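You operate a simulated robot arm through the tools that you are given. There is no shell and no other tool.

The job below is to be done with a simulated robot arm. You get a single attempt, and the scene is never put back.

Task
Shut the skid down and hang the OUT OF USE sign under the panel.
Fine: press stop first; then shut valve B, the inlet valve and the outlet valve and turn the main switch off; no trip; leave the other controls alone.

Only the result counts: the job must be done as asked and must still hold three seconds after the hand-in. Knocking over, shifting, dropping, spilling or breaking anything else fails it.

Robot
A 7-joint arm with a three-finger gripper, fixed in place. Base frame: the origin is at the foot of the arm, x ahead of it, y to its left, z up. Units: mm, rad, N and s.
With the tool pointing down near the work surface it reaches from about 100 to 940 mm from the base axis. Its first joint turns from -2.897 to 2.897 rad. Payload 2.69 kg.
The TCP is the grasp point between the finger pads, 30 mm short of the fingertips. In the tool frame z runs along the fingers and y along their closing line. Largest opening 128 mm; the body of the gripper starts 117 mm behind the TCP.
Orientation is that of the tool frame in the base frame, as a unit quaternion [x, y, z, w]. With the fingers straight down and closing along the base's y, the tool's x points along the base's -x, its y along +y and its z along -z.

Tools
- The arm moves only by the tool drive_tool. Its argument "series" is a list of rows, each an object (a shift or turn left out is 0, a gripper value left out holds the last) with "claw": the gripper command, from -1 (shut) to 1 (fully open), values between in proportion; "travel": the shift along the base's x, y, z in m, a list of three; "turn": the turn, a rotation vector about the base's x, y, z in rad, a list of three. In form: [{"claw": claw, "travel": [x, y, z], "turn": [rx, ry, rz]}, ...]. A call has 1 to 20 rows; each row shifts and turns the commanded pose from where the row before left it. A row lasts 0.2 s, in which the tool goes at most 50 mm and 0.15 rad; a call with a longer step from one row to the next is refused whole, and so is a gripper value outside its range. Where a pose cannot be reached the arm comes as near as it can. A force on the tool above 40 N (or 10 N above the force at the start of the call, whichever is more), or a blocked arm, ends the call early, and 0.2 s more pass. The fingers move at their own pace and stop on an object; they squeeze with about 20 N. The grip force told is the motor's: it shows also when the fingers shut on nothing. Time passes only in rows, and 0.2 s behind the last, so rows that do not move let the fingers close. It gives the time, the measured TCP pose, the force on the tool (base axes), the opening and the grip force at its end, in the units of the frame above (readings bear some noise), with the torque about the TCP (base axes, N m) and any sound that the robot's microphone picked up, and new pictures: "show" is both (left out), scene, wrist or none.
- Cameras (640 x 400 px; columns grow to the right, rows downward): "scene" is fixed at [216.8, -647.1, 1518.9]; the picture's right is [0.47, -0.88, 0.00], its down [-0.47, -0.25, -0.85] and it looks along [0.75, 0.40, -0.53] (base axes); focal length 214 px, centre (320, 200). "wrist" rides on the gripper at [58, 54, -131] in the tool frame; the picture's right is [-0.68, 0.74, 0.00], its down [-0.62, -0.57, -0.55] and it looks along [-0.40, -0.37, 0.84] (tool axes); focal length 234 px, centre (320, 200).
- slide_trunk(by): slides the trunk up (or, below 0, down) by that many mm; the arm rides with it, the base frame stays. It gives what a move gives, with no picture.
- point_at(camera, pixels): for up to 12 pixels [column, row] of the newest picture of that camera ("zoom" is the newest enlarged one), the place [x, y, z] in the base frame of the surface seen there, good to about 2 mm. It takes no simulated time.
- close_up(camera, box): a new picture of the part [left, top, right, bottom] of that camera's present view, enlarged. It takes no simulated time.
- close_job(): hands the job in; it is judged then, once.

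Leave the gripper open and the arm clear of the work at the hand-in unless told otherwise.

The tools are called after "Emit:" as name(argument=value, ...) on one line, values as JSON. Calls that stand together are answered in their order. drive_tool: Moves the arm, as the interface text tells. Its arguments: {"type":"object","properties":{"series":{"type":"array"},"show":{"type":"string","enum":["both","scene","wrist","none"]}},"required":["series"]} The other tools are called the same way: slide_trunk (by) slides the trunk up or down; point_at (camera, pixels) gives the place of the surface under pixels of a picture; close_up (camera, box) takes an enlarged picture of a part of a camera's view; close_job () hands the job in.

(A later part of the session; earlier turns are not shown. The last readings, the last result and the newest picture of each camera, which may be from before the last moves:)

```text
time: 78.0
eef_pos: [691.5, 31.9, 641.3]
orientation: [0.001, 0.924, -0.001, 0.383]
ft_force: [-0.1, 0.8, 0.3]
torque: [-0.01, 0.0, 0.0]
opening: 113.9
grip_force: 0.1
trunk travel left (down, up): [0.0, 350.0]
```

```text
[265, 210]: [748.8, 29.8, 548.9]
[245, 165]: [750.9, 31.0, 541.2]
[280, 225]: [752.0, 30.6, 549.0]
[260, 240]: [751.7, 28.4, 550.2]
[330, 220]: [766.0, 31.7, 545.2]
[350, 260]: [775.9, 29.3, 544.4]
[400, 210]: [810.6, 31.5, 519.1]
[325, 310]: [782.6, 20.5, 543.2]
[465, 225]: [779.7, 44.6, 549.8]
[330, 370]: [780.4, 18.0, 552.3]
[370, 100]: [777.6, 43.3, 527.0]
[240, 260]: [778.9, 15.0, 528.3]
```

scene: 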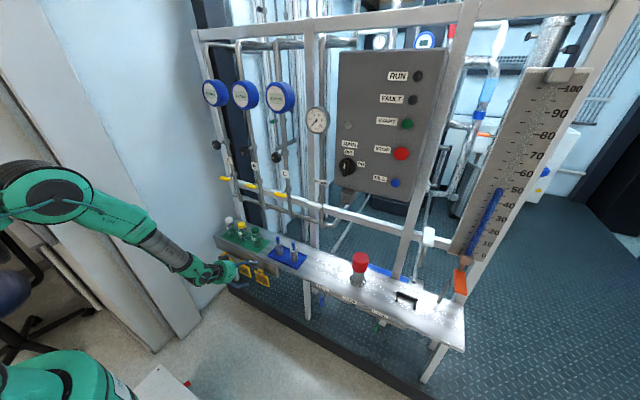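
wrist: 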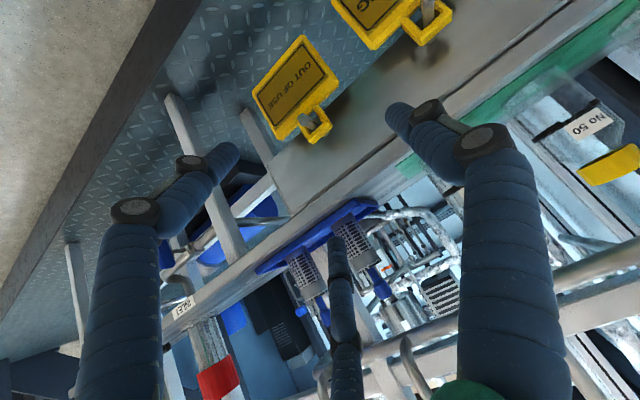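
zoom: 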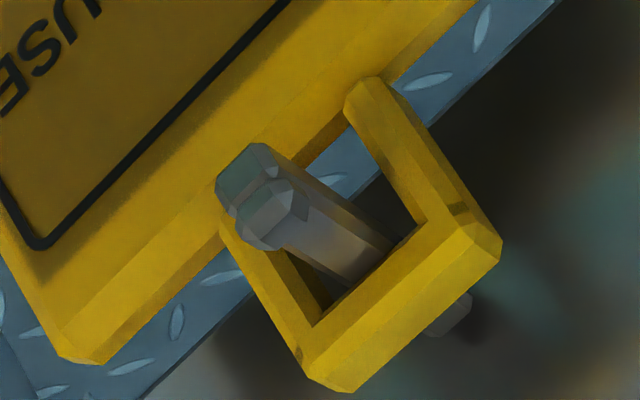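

Peg top z≈545, stub top ≈550; plate y −16…76, z 441…518, x≈778–787. I check the nearby post and rail edge before reaching in.

Emit:
point_at(camera="wrist", pixels=[[180, 110], [172, 97], [215, 170], [262, 130], [280, 155], [345, 90], [330, 15], [350, 35], [375, 45], [355, 75]])

```text
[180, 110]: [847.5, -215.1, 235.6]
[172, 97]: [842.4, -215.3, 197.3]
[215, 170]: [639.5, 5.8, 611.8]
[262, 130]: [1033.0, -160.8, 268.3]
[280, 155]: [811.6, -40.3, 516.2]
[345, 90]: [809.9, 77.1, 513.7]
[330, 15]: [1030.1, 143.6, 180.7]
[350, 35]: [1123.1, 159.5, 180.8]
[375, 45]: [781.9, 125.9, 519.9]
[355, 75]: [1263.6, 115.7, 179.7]
```

Clear. I come down in front, then slide in along the tool axis to just before the grip place, fingers passing at both sides of the plate.

Emit:
drive_tool(series=[{"claw": 0.78, "travel": [0.0065, -0.0005, -0.0327]}, {"travel": [0.0065, -0.0005, -0.0327]}, {"travel": [0.0065, -0.0006, -0.0327]}, {"travel": [0.022, 0, -0.022]}, {"travel": [0.022, 0, -0.022]}, {"travel": [0, 0, 0]}])

Emit:
close_up(camera="scene", box=[230, 240, 290, 300])

```text
time: 79.4
eef_pos: [753.5, 30.1, 498.2]
orientation: [0.0, 0.924, 0.0, 0.382]
ft_force: [-3.3, -2.5, 1.1]
torque: [0.05, -0.09, -0.2]
opening: 115.0
grip_force: 0.4
trunk travel left (down, up): [0.0, 350.0]
```

scene: 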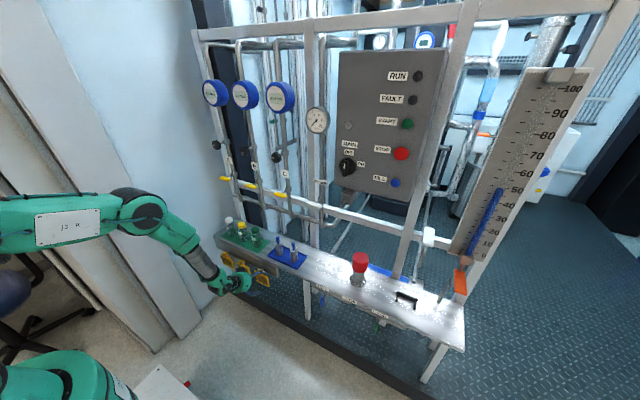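
wrist: 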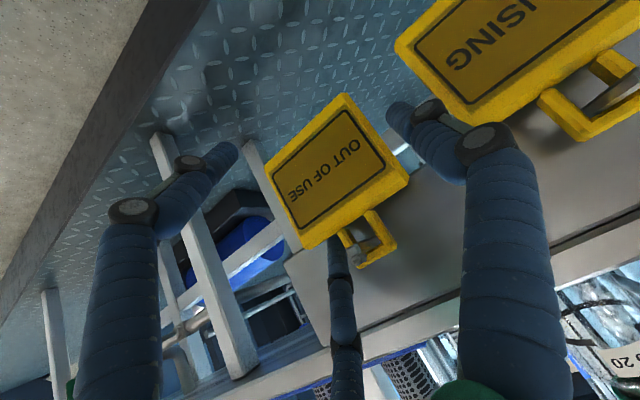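

```text
6.67 times, centred on (260, 270) of scene
```

zoom: 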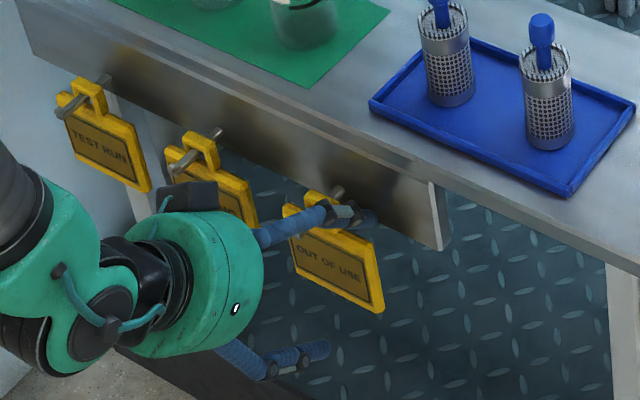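

I read a small force (−3.3,−2.5,1.1 N), possibly a touch. I zoom to see what is near: the RINSING sign corner and the peg.

Emit:
close_up(camera="wrist", box=[380, 60, 540, 180])

Emit:
close_up(camera="wrist", box=[290, 190, 410, 290])

Emit:
drive_tool(series=[{"claw": 0.78, "travel": [0, 0, 0]}], show="none")

```text
3.33 times, centred on (460, 120) of wrist
```

zoom: 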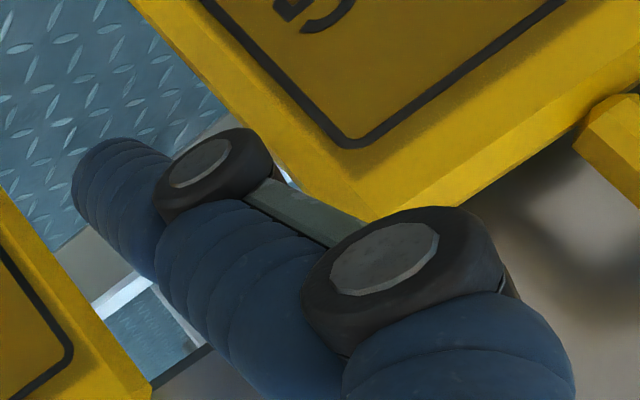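

```text
4.00 times, centred on (350, 240) of wrist
```

zoom: 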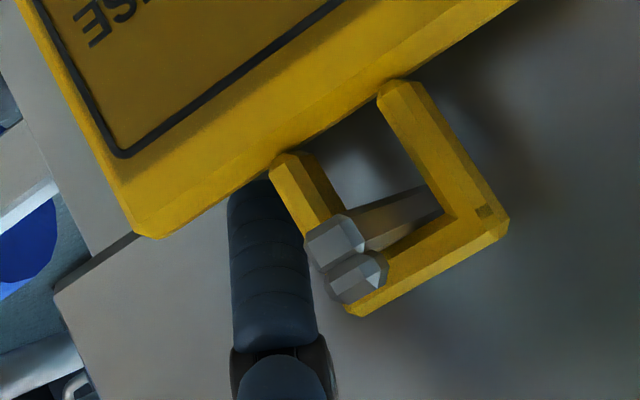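

```text
time: 79.8
eef_pos: [754.4, 31.4, 497.8]
orientation: [0.001, 0.923, -0.001, 0.384]
ft_force: [-2.6, -1.3, 0.4]
torque: [0.04, -0.05, -0.17]
opening: 115.3
grip_force: 0.3
trunk travel left (down, up): [0.0, 350.0]
```

I locate the third finger shape seen beside the loop and the right finger tip by pointing.

Emit:
close_up(camera="wrist", box=[290, 190, 410, 290])

Emit:
point_at(camera="zoom", pixels=[[260, 200], [270, 250], [280, 330], [250, 300], [300, 300], [330, 235], [355, 280], [290, 170], [140, 225], [265, 365]])

Emit:
point_at(camera="wrist", pixels=[[225, 155], [215, 165], [195, 185], [165, 210], [400, 110], [430, 140], [480, 140], [470, 118]])

```text
4.00 times, centred on (350, 240) of wrist
```

zoom: 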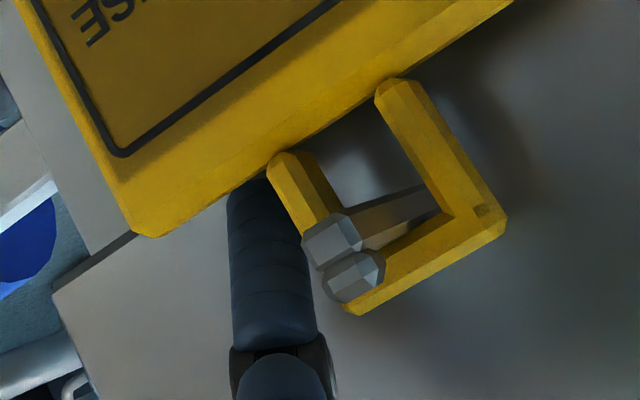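

```text
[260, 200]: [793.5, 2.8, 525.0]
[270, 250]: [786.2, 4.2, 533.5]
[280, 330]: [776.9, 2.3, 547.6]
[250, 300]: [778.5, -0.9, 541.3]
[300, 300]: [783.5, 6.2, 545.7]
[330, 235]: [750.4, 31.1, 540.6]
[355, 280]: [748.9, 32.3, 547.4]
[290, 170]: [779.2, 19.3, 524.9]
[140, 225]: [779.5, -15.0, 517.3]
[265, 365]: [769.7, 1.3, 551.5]
```

```text
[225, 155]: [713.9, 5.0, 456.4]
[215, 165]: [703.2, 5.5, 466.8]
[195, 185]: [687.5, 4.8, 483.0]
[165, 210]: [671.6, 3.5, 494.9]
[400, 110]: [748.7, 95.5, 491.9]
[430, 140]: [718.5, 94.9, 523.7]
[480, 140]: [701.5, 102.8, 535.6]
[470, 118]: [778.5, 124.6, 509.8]
```

The hand really has three jaws: one on +y, two on −y above/below, and the upper one (near (790,3,528)) is just touching the rail behind the sign. I back straight out along the tool axis (with a slight −y shift to clear the loop).

Emit:
drive_tool(series=[{"claw": 0.78, "travel": [-0.003, -0.002, 0.003]}, {"travel": [-0.02, 0, 0.02]}, {"travel": [-0.03, 0, 0.03]}, {"travel": [-0.03, 0, 0.03]}, {"travel": [0, 0, 0]}])

Emit:
close_up(camera="wrist", box=[240, 20, 480, 200])

```text
time: 81.0
eef_pos: [671.9, 27.5, 581.0]
orientation: [0.001, 0.924, -0.001, 0.383]
ft_force: [0.0, 0.0, -0.2]
torque: [-0.01, 0.0, 0.01]
opening: 114.0
grip_force: 0.0
trunk travel left (down, up): [0.0, 350.0]
```

scene: 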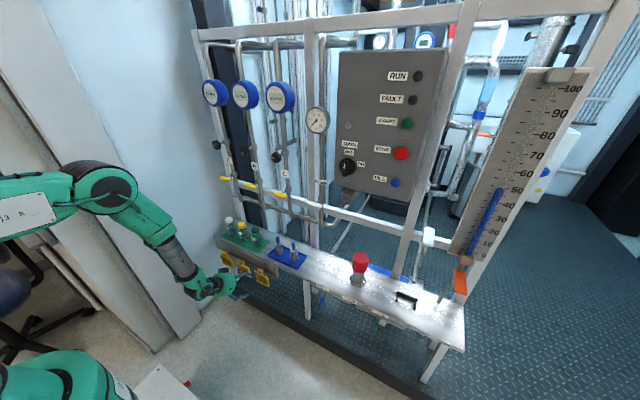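
wrist: 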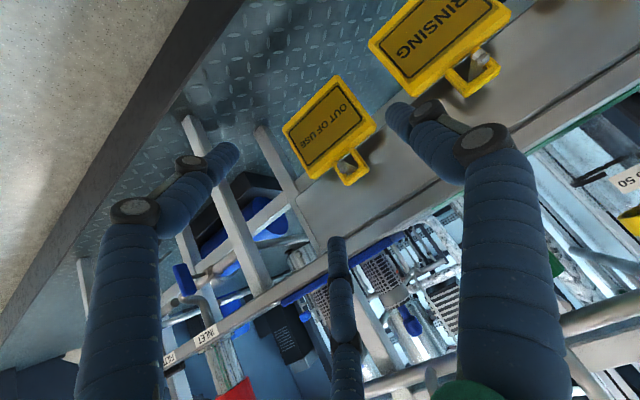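

```text
2.22 times, centred on (360, 110) of wrist
```

zoom: 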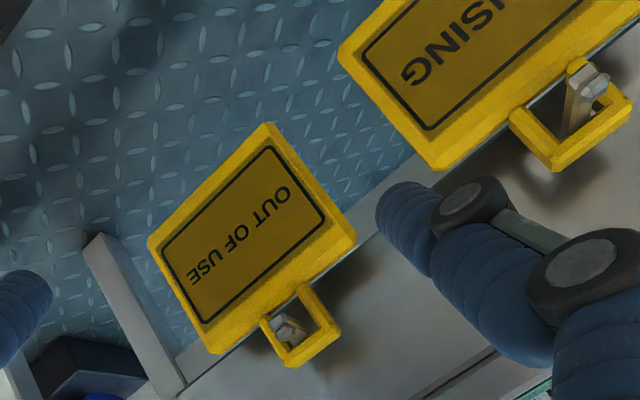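

Forces are zero again, so that was the upper jaw on the rail. I measure the three jaw tips in the wrist view to know their places relative to the TCP (672,27.5,581).

Emit:
point_at(camera="wrist", pixels=[[392, 108], [400, 130], [415, 135], [425, 108], [230, 148], [222, 175], [190, 165], [190, 200], [330, 240], [337, 255], [345, 250], [340, 300]])

Emit:
close_up(camera="scene", box=[200, 240, 270, 310])

```text
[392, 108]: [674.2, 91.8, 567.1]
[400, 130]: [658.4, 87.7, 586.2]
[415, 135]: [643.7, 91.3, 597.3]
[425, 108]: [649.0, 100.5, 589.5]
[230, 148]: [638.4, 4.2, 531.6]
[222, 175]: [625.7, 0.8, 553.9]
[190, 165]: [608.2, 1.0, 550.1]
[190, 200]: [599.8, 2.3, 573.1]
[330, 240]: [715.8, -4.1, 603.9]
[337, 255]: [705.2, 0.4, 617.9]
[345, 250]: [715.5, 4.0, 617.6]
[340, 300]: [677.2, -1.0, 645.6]
```

```text
5.71 times, centred on (235, 275) of scene
```

zoom: 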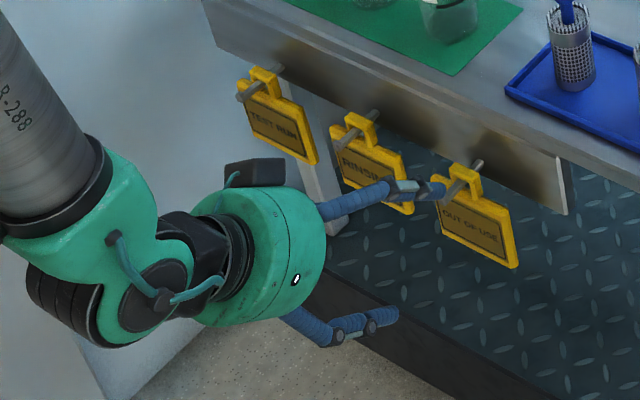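

The jaws sit at 120°: one on +y, two on −y side. To hold the plate by its left and right edges between the two paired jaws, I roll the tool −90° about its own axis here in free space (single jaw then points down/front).

Emit:
drive_tool(series=[{"claw": 1, "travel": [-0.002, 0, 0.002], "turn": [-0.101, 0, 0.101]}, {"travel": [-0.002, 0, 0.002], "turn": [-0.101, 0, 0.101]}, {"travel": [0, 0, 0], "turn": [-0.101, 0, 0.101]}, {"travel": [0, 0, 0], "turn": [-0.101, 0, 0.101]}, {"travel": [0, 0, 0], "turn": [-0.101, 0, 0.101]}, {"travel": [0, 0, 0], "turn": [-0.101, 0, 0.101]}, {"travel": [0, 0, 0], "turn": [-0.101, 0, 0.101]}, {"travel": [0, 0, 0], "turn": [-0.101, 0, 0.101]}, {"travel": [0, 0, 0], "turn": [-0.101, 0, 0.101]}, {"travel": [0, 0, 0], "turn": [-0.101, 0, 0.101]}, {"travel": [0, 0, 0], "turn": [-0.101, 0, 0.101]}, {"travel": [0, 0, 0]}])

```text
time: 83.6
eef_pos: [668.7, 26.9, 585.3]
orientation: [0.654, -0.652, 0.272, -0.271]
ft_force: [-0.6, 0.1, 0.1]
torque: [-0.01, 0.0, -0.02]
opening: 128.1
grip_force: 0.0
trunk travel left (down, up): [0.0, 350.0]
```

scene: 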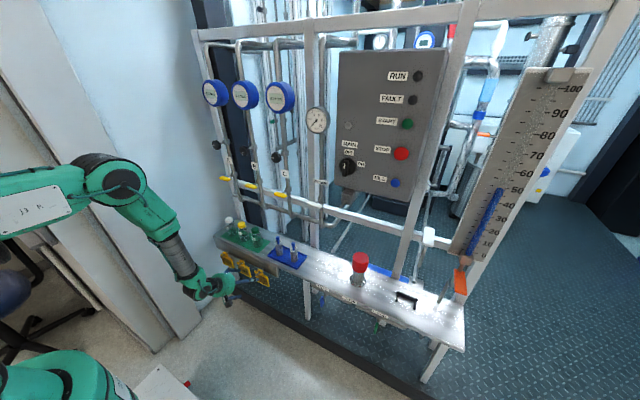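
wrist: 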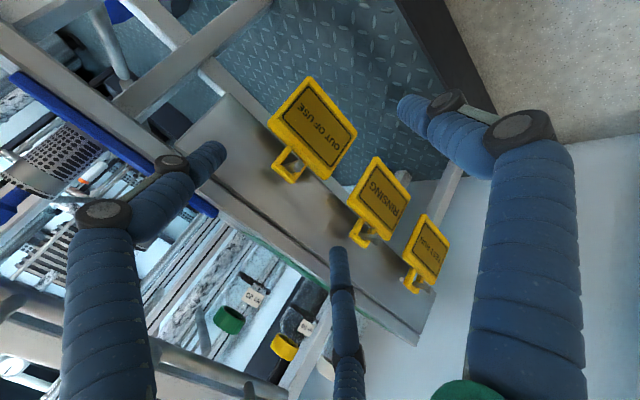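

The roll worked exactly: the paired jaws are now left and right, the single jaw below. I move to the line-up point and then in along the tool axis, stopping 30 mm short for a look.

Emit:
drive_tool(series=[{"claw": 1, "travel": [0.012, 0.002, -0.02]}, {"travel": [0.0123, 0.0014, -0.02]}, {"travel": [0.021, 0, -0.021]}, {"travel": [0.021, 0, -0.021]}, {"travel": [0, 0, 0]}])

Emit:
close_up(camera="scene", box=[220, 240, 290, 300])

Emit:
close_up(camera="wrist", box=[180, 60, 440, 290])

```text
time: 84.8
eef_pos: [735.1, 30.0, 503.2]
orientation: [0.654, -0.652, 0.271, -0.271]
ft_force: [0.0, -0.8, -0.4]
torque: [0.02, -0.01, -0.01]
opening: 128.0
grip_force: 0.0
trunk travel left (down, up): [0.0, 350.0]
```

scene: 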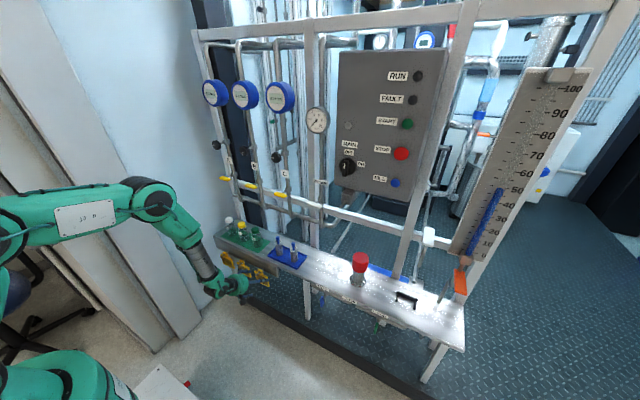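
wrist: 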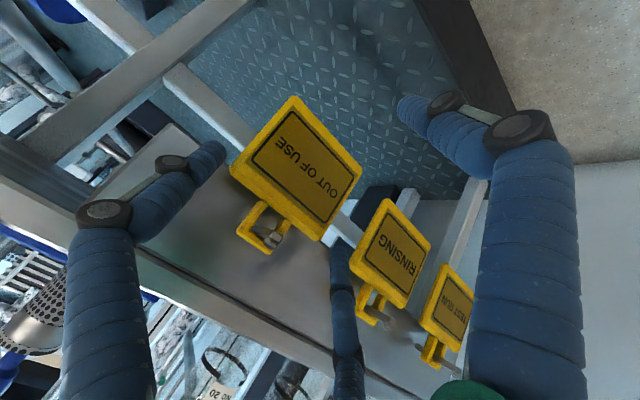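

```text
6.67 times, centred on (255, 270) of scene
```

zoom: 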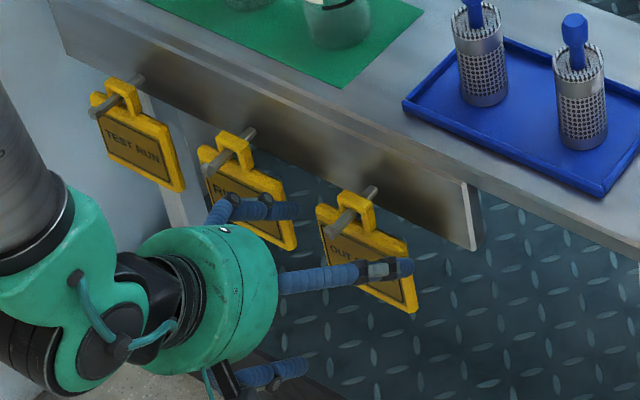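

```text
1.74 times, centred on (310, 175) of wrist
```

zoom: 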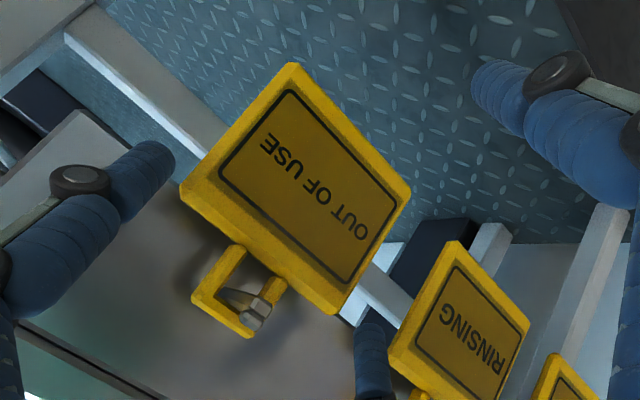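

I measure both side jaws against the plates before going further.

Emit:
point_at(camera="zoom", pixels=[[150, 150], [165, 165], [140, 180], [110, 215], [365, 330], [375, 345], [360, 370], [380, 380], [395, 345], [335, 310], [190, 190], [405, 190]])

```text
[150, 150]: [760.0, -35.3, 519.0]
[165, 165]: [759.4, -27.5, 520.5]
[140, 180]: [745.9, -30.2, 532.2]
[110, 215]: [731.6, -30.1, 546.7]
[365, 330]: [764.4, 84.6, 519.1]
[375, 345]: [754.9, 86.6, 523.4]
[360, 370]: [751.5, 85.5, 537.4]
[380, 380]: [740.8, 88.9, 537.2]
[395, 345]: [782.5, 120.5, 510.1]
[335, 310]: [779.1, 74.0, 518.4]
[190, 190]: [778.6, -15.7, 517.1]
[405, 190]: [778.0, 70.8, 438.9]
```

Both side jaws have 9–11 mm to the plate and over 20 mm to RINSING. I go in the last 37 mm along the axis, still open.

Emit:
drive_tool(series=[{"claw": 1, "travel": [0.009, 0.0001, -0.009]}, {"travel": [0.009, 0.0001, -0.009]}, {"travel": [0.0085, 0.0001, -0.0089]}, {"travel": [0, 0, 0]}])

Emit:
close_up(camera="wrist", box=[180, 60, 440, 290])

```text
time: 85.8
eef_pos: [760.3, 30.5, 474.7]
orientation: [0.654, -0.653, 0.27, -0.271]
ft_force: [0.3, -0.6, 0.1]
torque: [0.02, -0.03, 0.01]
opening: 128.0
grip_force: 0.1
trunk travel left (down, up): [0.0, 350.0]
```

scene: 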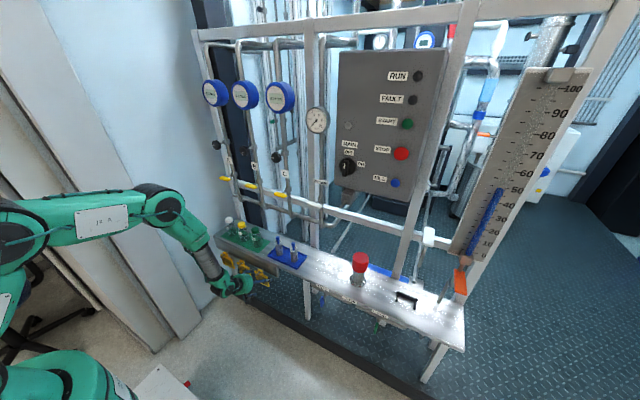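
wrist: 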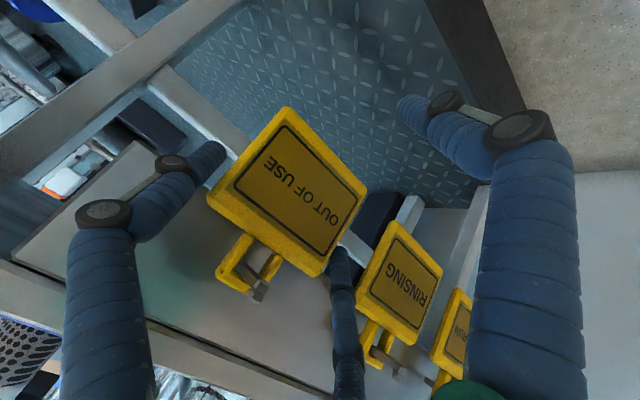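

```text
1.74 times, centred on (310, 175) of wrist
```

zoom: 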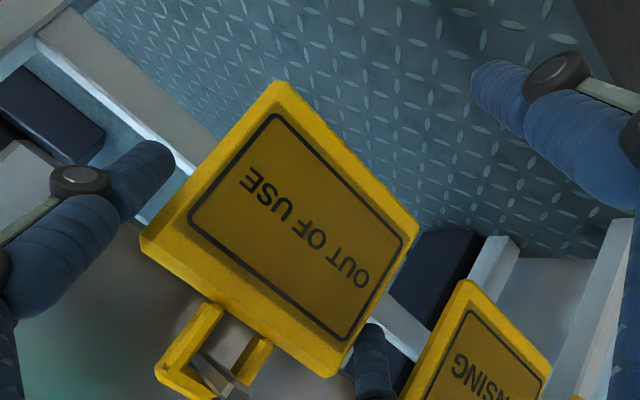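

In place, no contact. Now I close the jaws gradually on the plate's edges.

Emit:
drive_tool(series=[{"claw": 0.8, "travel": [0, 0, 0]}, {"claw": 0.7, "travel": [0, 0, 0]}, {"claw": 0.6, "travel": [0, 0, 0]}, {"claw": 0.5, "travel": [0, 0, 0]}, {"claw": 0.4, "travel": [0, 0, 0]}, {"claw": 0.3, "travel": [0, 0, 0]}])

Emit:
close_up(camera="wrist", box=[180, 60, 440, 290])

Emit:
close_up(camera="scene", box=[230, 240, 290, 300])

```text
time: 87.2
eef_pos: [761.2, 30.9, 474.9]
orientation: [0.653, -0.652, 0.272, -0.272]
ft_force: [0.3, -0.5, 5.3]
torque: [-0.01, -0.11, 0.01]
opening: 113.4
grip_force: 20.1
trunk travel left (down, up): [0.0, 350.0]
```

scene: 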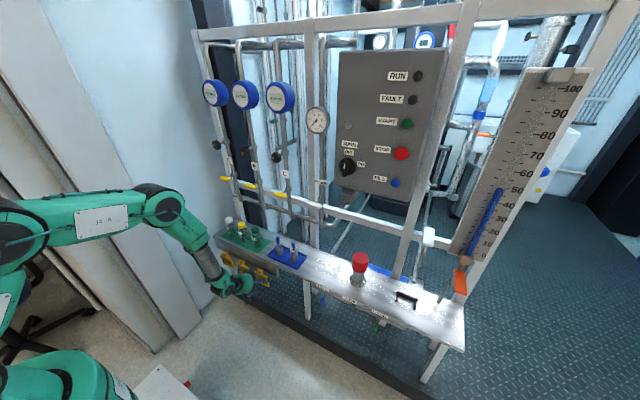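
wrist: 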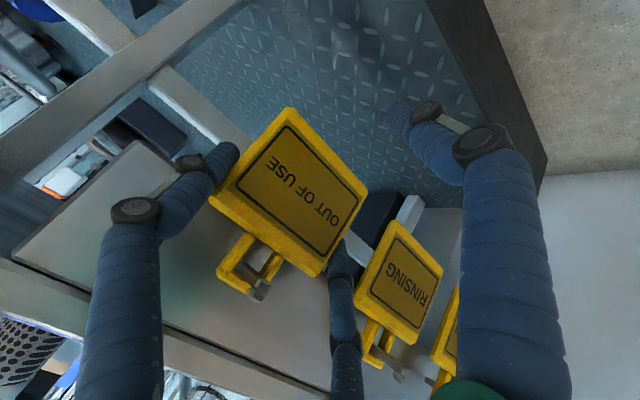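

```text
1.74 times, centred on (310, 175) of wrist
```

zoom: 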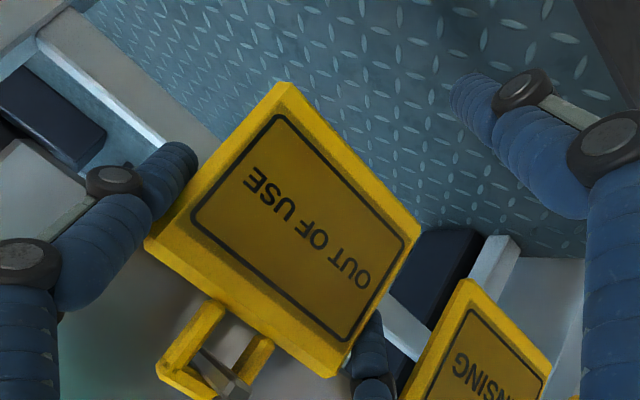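

```text
6.67 times, centred on (260, 270) of scene
```

zoom: 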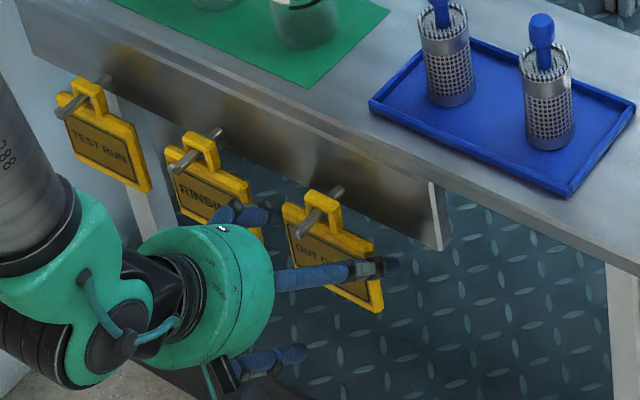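

Gripped: opening 113.4 mm, 20 N. Now I lift in small steps by 12 mm and watch the force and the sign.

Emit:
drive_tool(series=[{"claw": 0.3, "travel": [0, 0, 0.003]}, {"travel": [0, 0, 0.003]}, {"travel": [0, 0, 0.003]}, {"travel": [0, 0, 0.003]}, {"travel": [0, 0, 0]}])

Emit:
close_up(camera="wrist", box=[180, 60, 440, 290])

Emit:
close_up(camera="scene", box=[250, 255, 290, 295])

```text
time: 88.4
eef_pos: [761.2, 30.6, 487.6]
orientation: [0.654, -0.653, 0.27, -0.271]
ft_force: [-0.2, -0.2, -0.7]
torque: [0.01, -0.01, -0.02]
opening: 113.5
grip_force: 20.1
trunk travel left (down, up): [0.0, 350.0]
```

scene: 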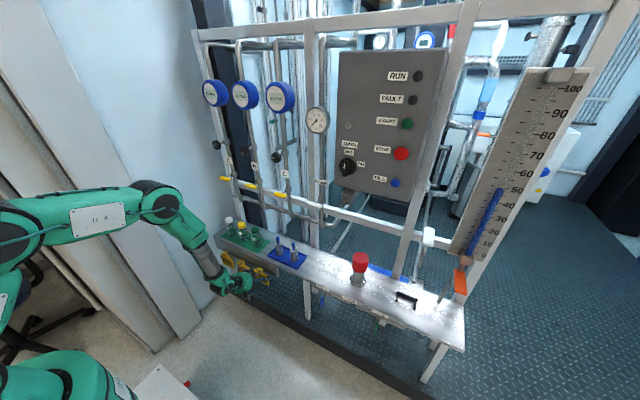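
wrist: 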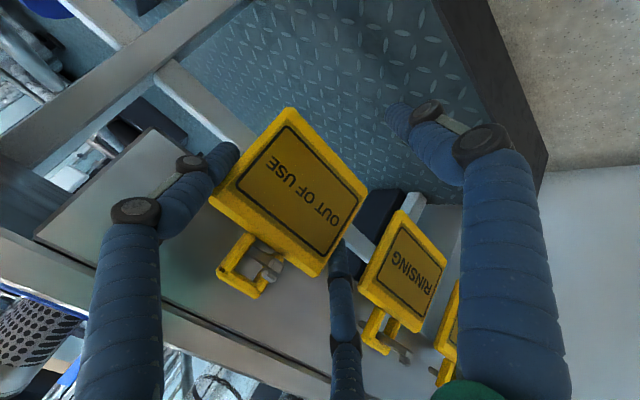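

```text
1.74 times, centred on (310, 175) of wrist
```

zoom: 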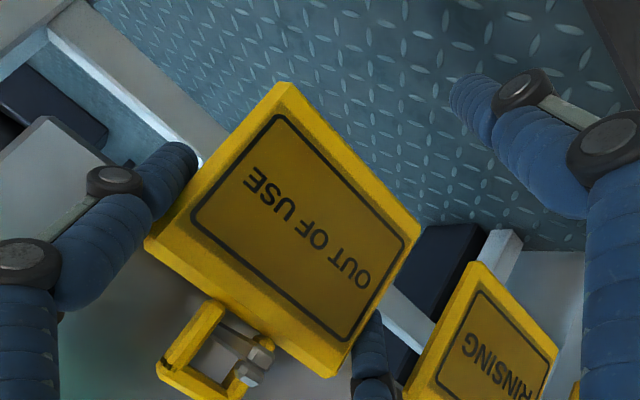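

```text
10.00 times, centred on (270, 275) of scene
```

zoom: 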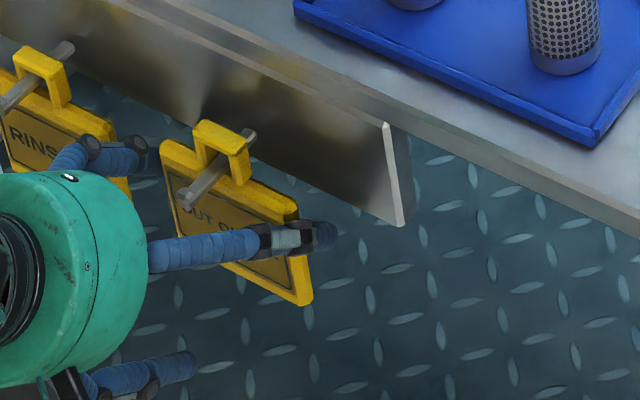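

The sign is lifted 12.7 mm; the peg lies inside the loop with room above and below. I draw it off the peg straight in −x by 60 mm.

Emit:
drive_tool(series=[{"claw": 0.3, "travel": [-0.012, 0, 0]}, {"travel": [-0.012, 0, 0]}, {"travel": [-0.012, 0, 0]}, {"travel": [-0.012, 0, 0]}, {"travel": [-0.014, 0, 0]}, {"travel": [0, 0, 0]}])

Emit:
close_up(camera="scene", box=[240, 250, 290, 300])

```text
time: 89.8
eef_pos: [698.8, 29.9, 488.0]
orientation: [0.654, -0.653, 0.27, -0.27]
ft_force: [0.2, 0.1, 0.4]
torque: [0.0, 0.02, -0.02]
opening: 113.5
grip_force: 20.3
trunk travel left (down, up): [0.0, 350.0]
```

scene: 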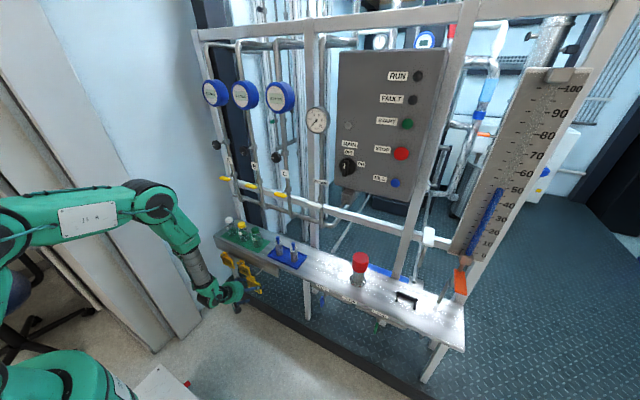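
wrist: 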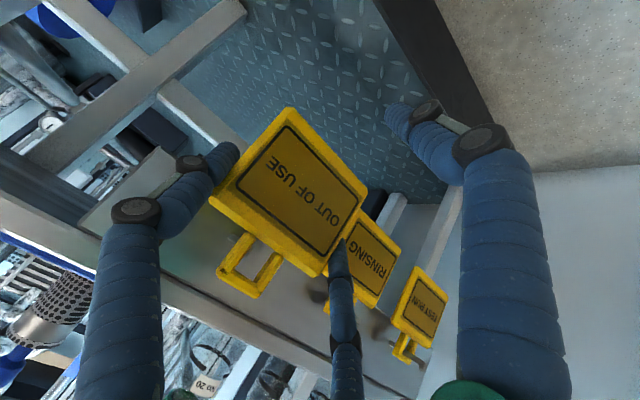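

```text
8.00 times, centred on (265, 275) of scene
```

zoom: 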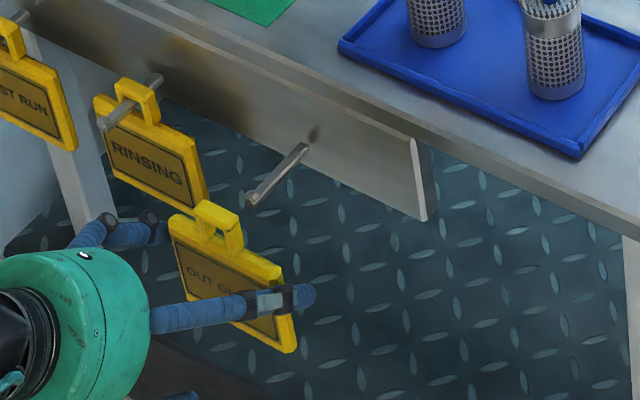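

The sign is free of the peg and firmly held. I raise the trunk 250 mm (free space in front of the shelf), then go right.

Emit:
slide_trunk(by=250)

Emit:
point_at(camera="wrist", pixels=[[295, 185], [220, 280], [262, 295], [280, 250], [240, 270]])

```text
time: 92.4
eef_pos: [698.8, 30.4, 737.8]
orientation: [0.654, -0.652, 0.271, -0.271]
ft_force: [0.3, 0.4, -0.8]
torque: [0.0, -0.01, -0.01]
opening: 113.3
grip_force: 20.3
trunk travel left (down, up): [-250.0, 100.0]
```

```text
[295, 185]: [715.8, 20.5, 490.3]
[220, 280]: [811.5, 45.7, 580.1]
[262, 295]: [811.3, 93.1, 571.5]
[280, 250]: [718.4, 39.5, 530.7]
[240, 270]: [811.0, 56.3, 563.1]
```

Sign offsets confirmed (face at TCP+17 mm in x, plate top at TCP+43 mm). Now I move right at this height to y≈−418, x≈715, at a gentle pace.

Emit:
drive_tool(series=[{"claw": 0.3, "travel": [0.001, -0.0345, 0.002]}, {"travel": [0.001, -0.0345, 0.002]}, {"travel": [0.001, -0.0345, 0.002]}, {"travel": [0.001, -0.0345, 0.002]}, {"travel": [0.001, -0.0345, 0.002]}, {"travel": [0.001, -0.0345, 0.002]}, {"travel": [0.001, -0.0345, 0.002]}, {"travel": [0.001, -0.0345, 0.002]}, {"travel": [0.001, -0.0345, 0.002]}, {"travel": [0.001, -0.0345, 0.002]}, {"travel": [0.001, -0.0345, 0.002]}, {"travel": [0.001, -0.0345, 0.002]}, {"travel": [0.001, -0.0345, 0.002]}, {"travel": [0, 0, 0]}])

```text
time: 95.4
eef_pos: [710.7, -419.6, 763.8]
orientation: [0.654, -0.652, 0.27, -0.271]
ft_force: [0.0, -0.7, -0.8]
torque: [0.04, 0.0, 0.03]
opening: 113.4
grip_force: 19.9
trunk travel left (down, up): [-250.0, 100.0]
```

scene: 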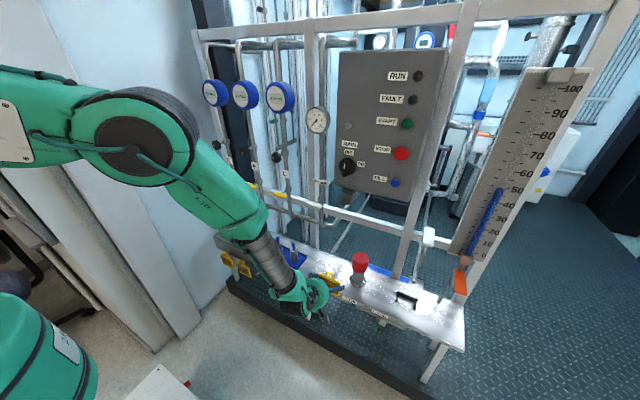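
wrist: 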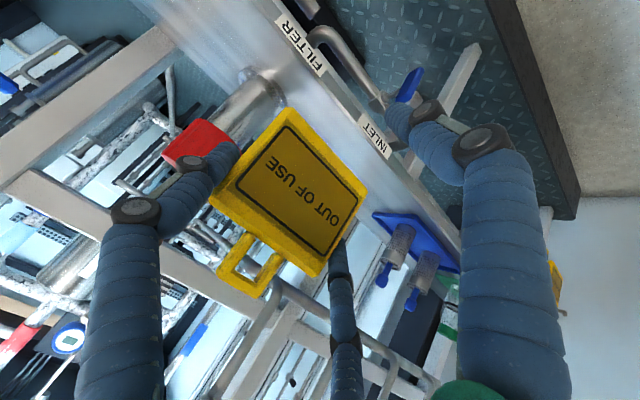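

Held exactly. Next I raise to z≈1047 in front of the panel peg (x≈735), where the loop hole (TCP+43…+70) will be level with the peg (1096…1109).

Emit:
drive_tool(series=[{"claw": 0.3, "travel": [0.002, 0.0002, 0.0315]}, {"travel": [0.002, 0.0002, 0.0315]}, {"travel": [0.002, 0.0002, 0.0315]}, {"travel": [0.002, 0.0002, 0.0315]}, {"travel": [0.002, 0.0002, 0.0315]}, {"travel": [0.002, 0.0002, 0.0315]}, {"travel": [0.002, 0.0002, 0.0315]}, {"travel": [0.002, 0.0002, 0.0315]}, {"travel": [0.002, 0.0002, 0.0315]}, {"travel": [0, 0, 0]}])

Emit:
close_up(camera="wrist", box=[150, 100, 410, 320])

Emit:
close_up(camera="scene", box=[290, 150, 390, 230])

```text
time: 97.6
eef_pos: [729.9, -416.8, 1046.7]
orientation: [0.654, -0.652, 0.271, -0.271]
ft_force: [-0.2, -0.1, -0.5]
torque: [-0.02, 0.03, 0.02]
opening: 113.5
grip_force: 19.5
trunk travel left (down, up): [-250.0, 100.0]
```

scene: 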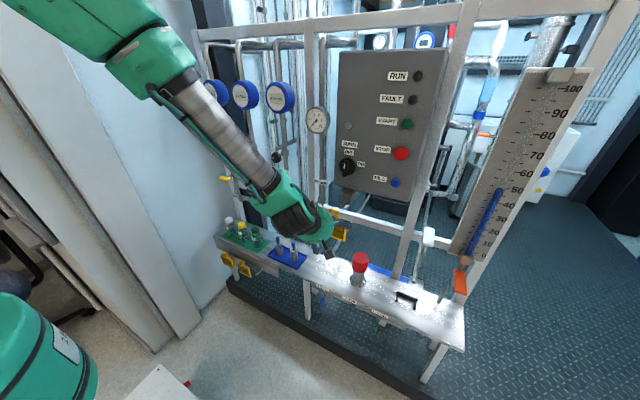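
wrist: 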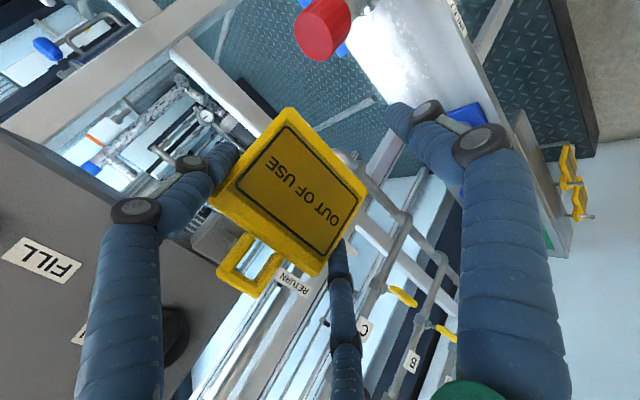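

```text
1.82 times, centred on (280, 210) of wrist
```

zoom: 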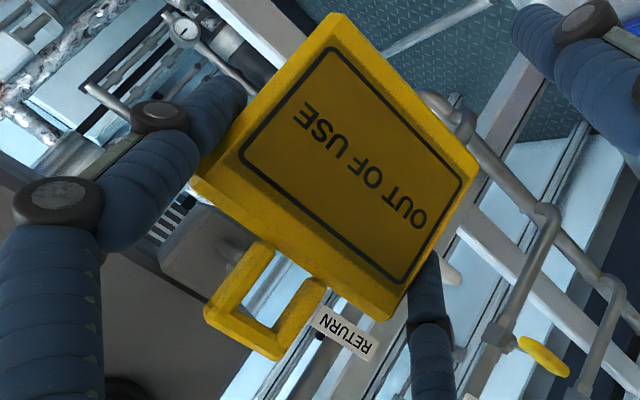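

```text
5.00 times, centred on (340, 190) of scene
```

zoom: 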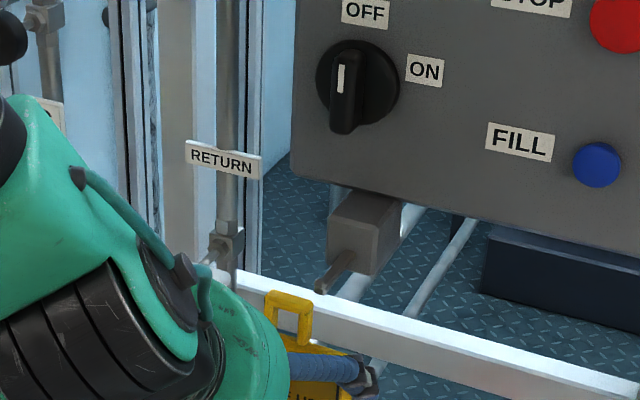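

The scene zoom shows both the peg (tip at (320,285)) and the sign's loop (290,315). I measure both to line up.

Emit:
point_at(camera="zoom", pixels=[[320, 284], [322, 278], [317, 290], [330, 275], [345, 263], [350, 258], [288, 298], [308, 306], [270, 293], [305, 330], [270, 320], [300, 350]])

Emit:
close_up(camera="scene", box=[335, 185, 365, 215])

```text
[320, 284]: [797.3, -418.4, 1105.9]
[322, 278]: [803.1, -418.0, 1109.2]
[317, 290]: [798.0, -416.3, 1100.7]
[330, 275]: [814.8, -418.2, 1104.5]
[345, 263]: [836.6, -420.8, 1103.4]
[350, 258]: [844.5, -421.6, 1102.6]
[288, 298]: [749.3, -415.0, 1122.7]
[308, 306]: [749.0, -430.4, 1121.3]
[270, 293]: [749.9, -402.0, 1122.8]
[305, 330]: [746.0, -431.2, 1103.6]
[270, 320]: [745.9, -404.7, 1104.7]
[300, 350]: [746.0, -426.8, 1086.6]
```

```text
13.33 times, centred on (350, 200) of scene
```

zoom: 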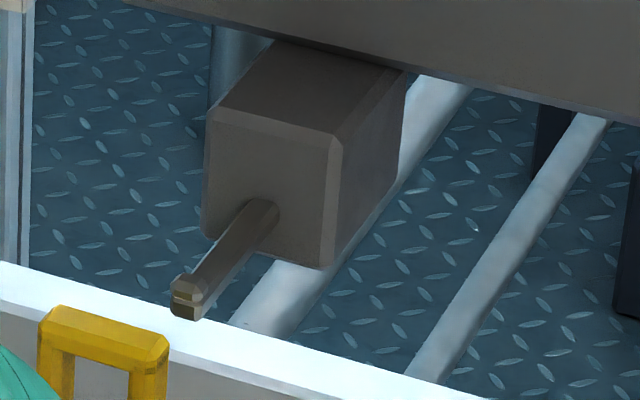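

I refine the peg's centre line on the larger zoom.

Emit:
point_at(camera="zoom", pixels=[[183, 283], [195, 270], [220, 245], [245, 220], [230, 250], [250, 230], [205, 270], [185, 312], [230, 150], [210, 225], [320, 240], [185, 297]])

```text
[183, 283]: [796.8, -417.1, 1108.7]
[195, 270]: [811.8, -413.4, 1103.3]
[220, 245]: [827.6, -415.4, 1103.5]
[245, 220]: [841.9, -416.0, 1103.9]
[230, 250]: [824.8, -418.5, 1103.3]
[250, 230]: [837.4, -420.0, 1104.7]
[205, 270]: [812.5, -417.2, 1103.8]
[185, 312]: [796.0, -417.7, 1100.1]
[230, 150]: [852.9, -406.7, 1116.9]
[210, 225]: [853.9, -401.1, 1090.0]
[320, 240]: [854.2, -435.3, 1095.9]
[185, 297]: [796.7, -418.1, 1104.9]
```

Peg centre y≈−418, loop centre −416.7. I shift −1.2 mm in y and advance in small steps over the peg.

Emit:
drive_tool(series=[{"claw": 0.3, "travel": [0.01, -0.0012, 0.0005]}, {"travel": [0.012, 0, 0]}, {"travel": [0.012, 0, 0]}, {"travel": [0.01, 0, 0]}, {"travel": [0.008, 0, 0]}, {"travel": [0, 0, 0]}])

Emit:
close_up(camera="scene", box=[325, 180, 375, 220])

Emit:
close_up(camera="wrist", box=[190, 180, 330, 310])

```text
time: 99.0
eef_pos: [781.1, -417.0, 1047.1]
orientation: [0.654, -0.652, 0.27, -0.272]
ft_force: [-0.5, 0.5, -0.5]
torque: [-0.04, 0.04, -0.01]
opening: 113.2
grip_force: 20.6
trunk travel left (down, up): [-250.0, 100.0]
```

scene: 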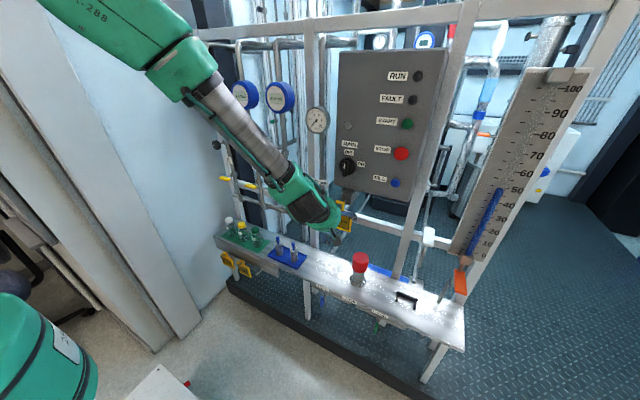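
wrist: 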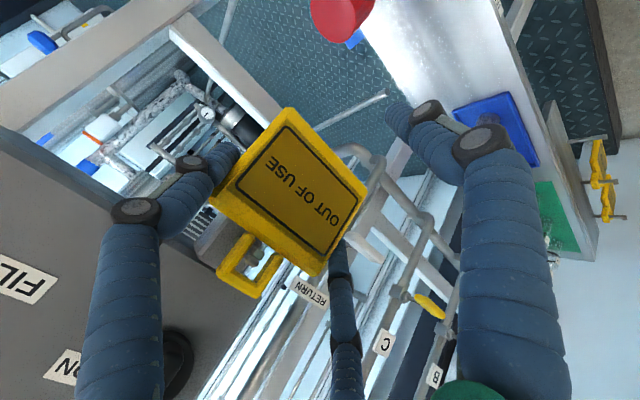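

```text
10.00 times, centred on (350, 200) of scene
```

zoom: 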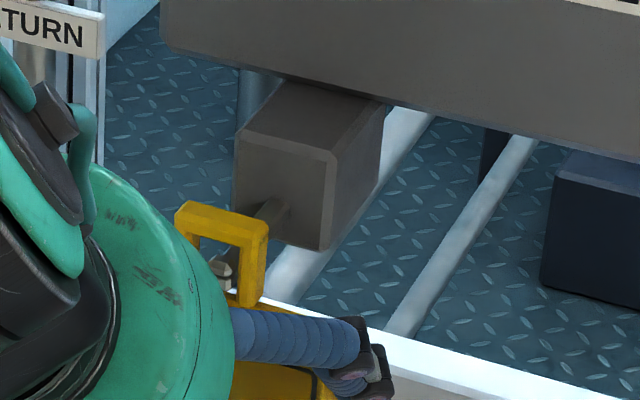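

```text
3.08 times, centred on (260, 245) of wrist
```

zoom: 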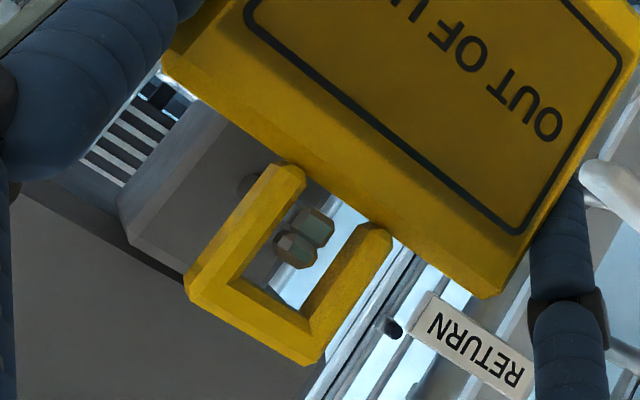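

The peg tip shows in the middle of the loop's hole, no force. I advance 24 mm more.

Emit:
drive_tool(series=[{"claw": 0.3, "travel": [0.008, -0.0005, 0]}, {"travel": [0.008, 0, 0]}, {"travel": [0.008, 0, 0]}, {"travel": [0, 0, 0]}])

Emit:
close_up(camera="scene", box=[325, 180, 375, 220])

Emit:
close_up(camera="wrist", box=[190, 180, 330, 310])

```text
time: 100.0
eef_pos: [806.2, -418.1, 1049.4]
orientation: [0.654, -0.653, 0.27, -0.271]
ft_force: [-0.2, -0.9, 0.1]
torque: [0.02, 0.05, 0.01]
opening: 113.5
grip_force: 20.1
trunk travel left (down, up): [-250.0, 100.0]
```

scene: 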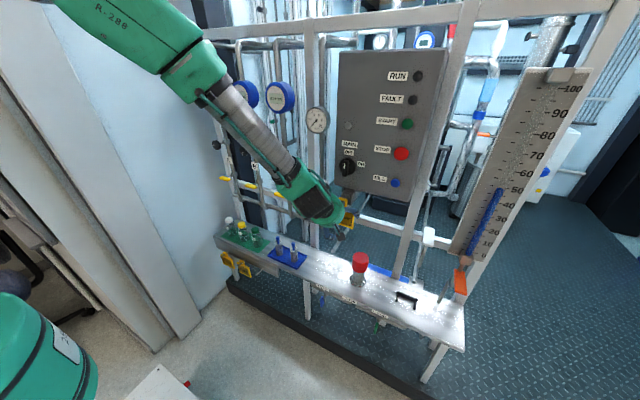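
wrist: 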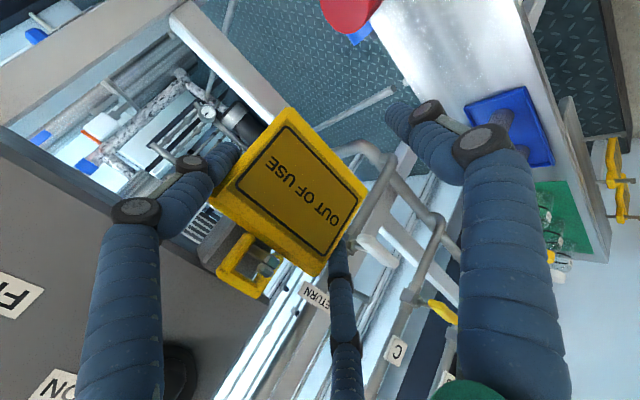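

```text
10.00 times, centred on (350, 200) of scene
```

zoom: 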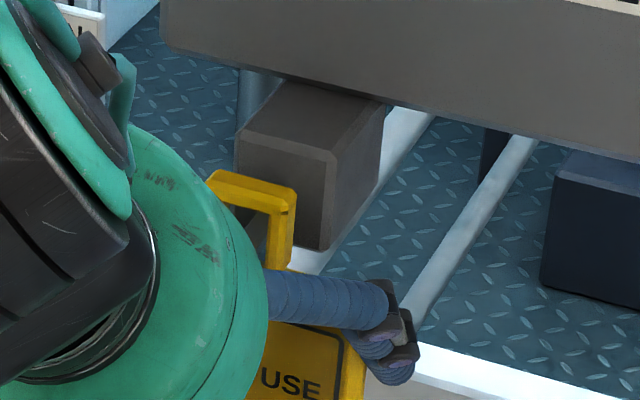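

```text
3.08 times, centred on (260, 245) of wrist
```

zoom: 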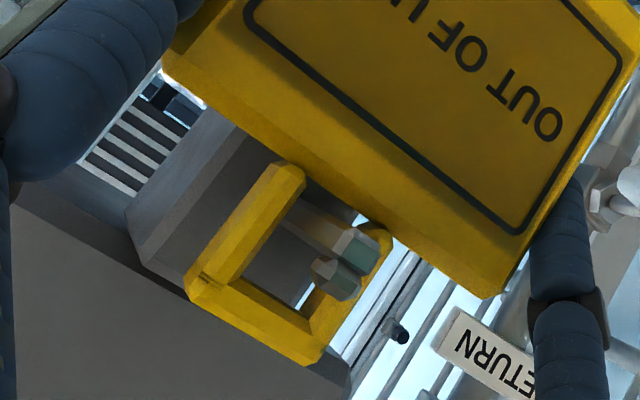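

The peg is well through the loop. Before lowering, I check the distance of the left jaw to the RETURN valve's white handle.

Emit:
point_at(camera="zoom", pixels=[[600, 200], [635, 190], [610, 230], [555, 190], [545, 240], [350, 255], [345, 285], [250, 190], [330, 350], [290, 330]])

```text
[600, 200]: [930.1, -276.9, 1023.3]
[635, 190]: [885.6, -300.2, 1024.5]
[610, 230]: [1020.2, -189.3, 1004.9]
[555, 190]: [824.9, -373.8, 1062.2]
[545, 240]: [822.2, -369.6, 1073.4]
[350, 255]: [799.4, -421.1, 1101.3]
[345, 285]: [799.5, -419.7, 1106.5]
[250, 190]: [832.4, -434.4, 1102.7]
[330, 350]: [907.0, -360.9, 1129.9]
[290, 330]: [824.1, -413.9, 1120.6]
```

Clear by 40 mm. I lower the sign in steps until the loop rests on the peg.

Emit:
drive_tool(series=[{"claw": 0.3, "travel": [0, 0, -0.004]}, {"travel": [0, 0, -0.004]}, {"travel": [0, 0, -0.003]}, {"travel": [0, 0, -0.002]}, {"travel": [0, 0, 0]}], show="wrist")

Emit:
close_up(camera="wrist", box=[190, 180, 330, 310])

```text
time: 101.2
eef_pos: [805.1, -418.0, 1035.2]
orientation: [0.654, -0.652, 0.271, -0.272]
ft_force: [0.8, 0.2, 1.1]
torque: [-0.02, 0.0, -0.02]
opening: 113.6
grip_force: 19.8
trunk travel left (down, up): [-250.0, 100.0]
```

wrist: 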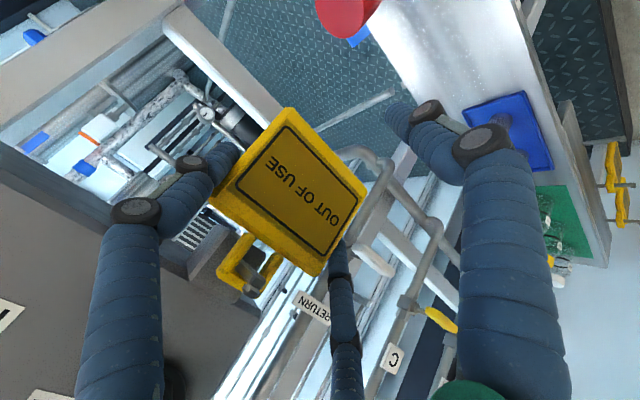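

```text
3.08 times, centred on (260, 245) of wrist
```

zoom: 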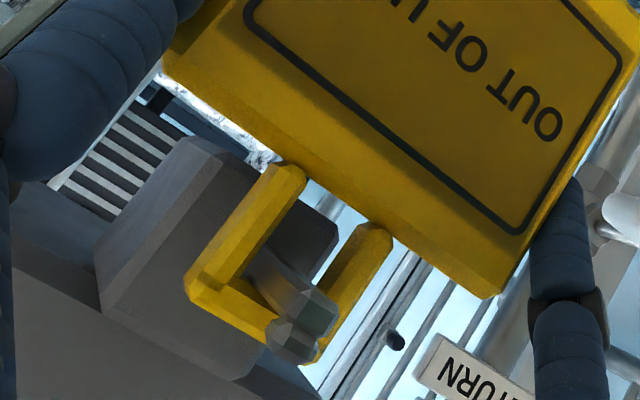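

Nearly resting (Fz 1.1 N). I lower a little more in 1 mm steps to feel the peg.

Emit:
drive_tool(series=[{"claw": 0.3, "travel": [0, 0, -0.001]}, {"travel": [0, 0, -0.001]}, {"travel": [0, 0, 0]}], show="none")

```text
time: 102.0
eef_pos: [806.4, -419.0, 1036.1]
orientation: [0.654, -0.652, 0.272, -0.27]
ft_force: [2.7, 1.3, 11.5]
torque: [-0.09, -0.07, 0.05]
opening: 113.4
grip_force: 20.1
trunk travel left (down, up): [-250.0, 100.0]
```

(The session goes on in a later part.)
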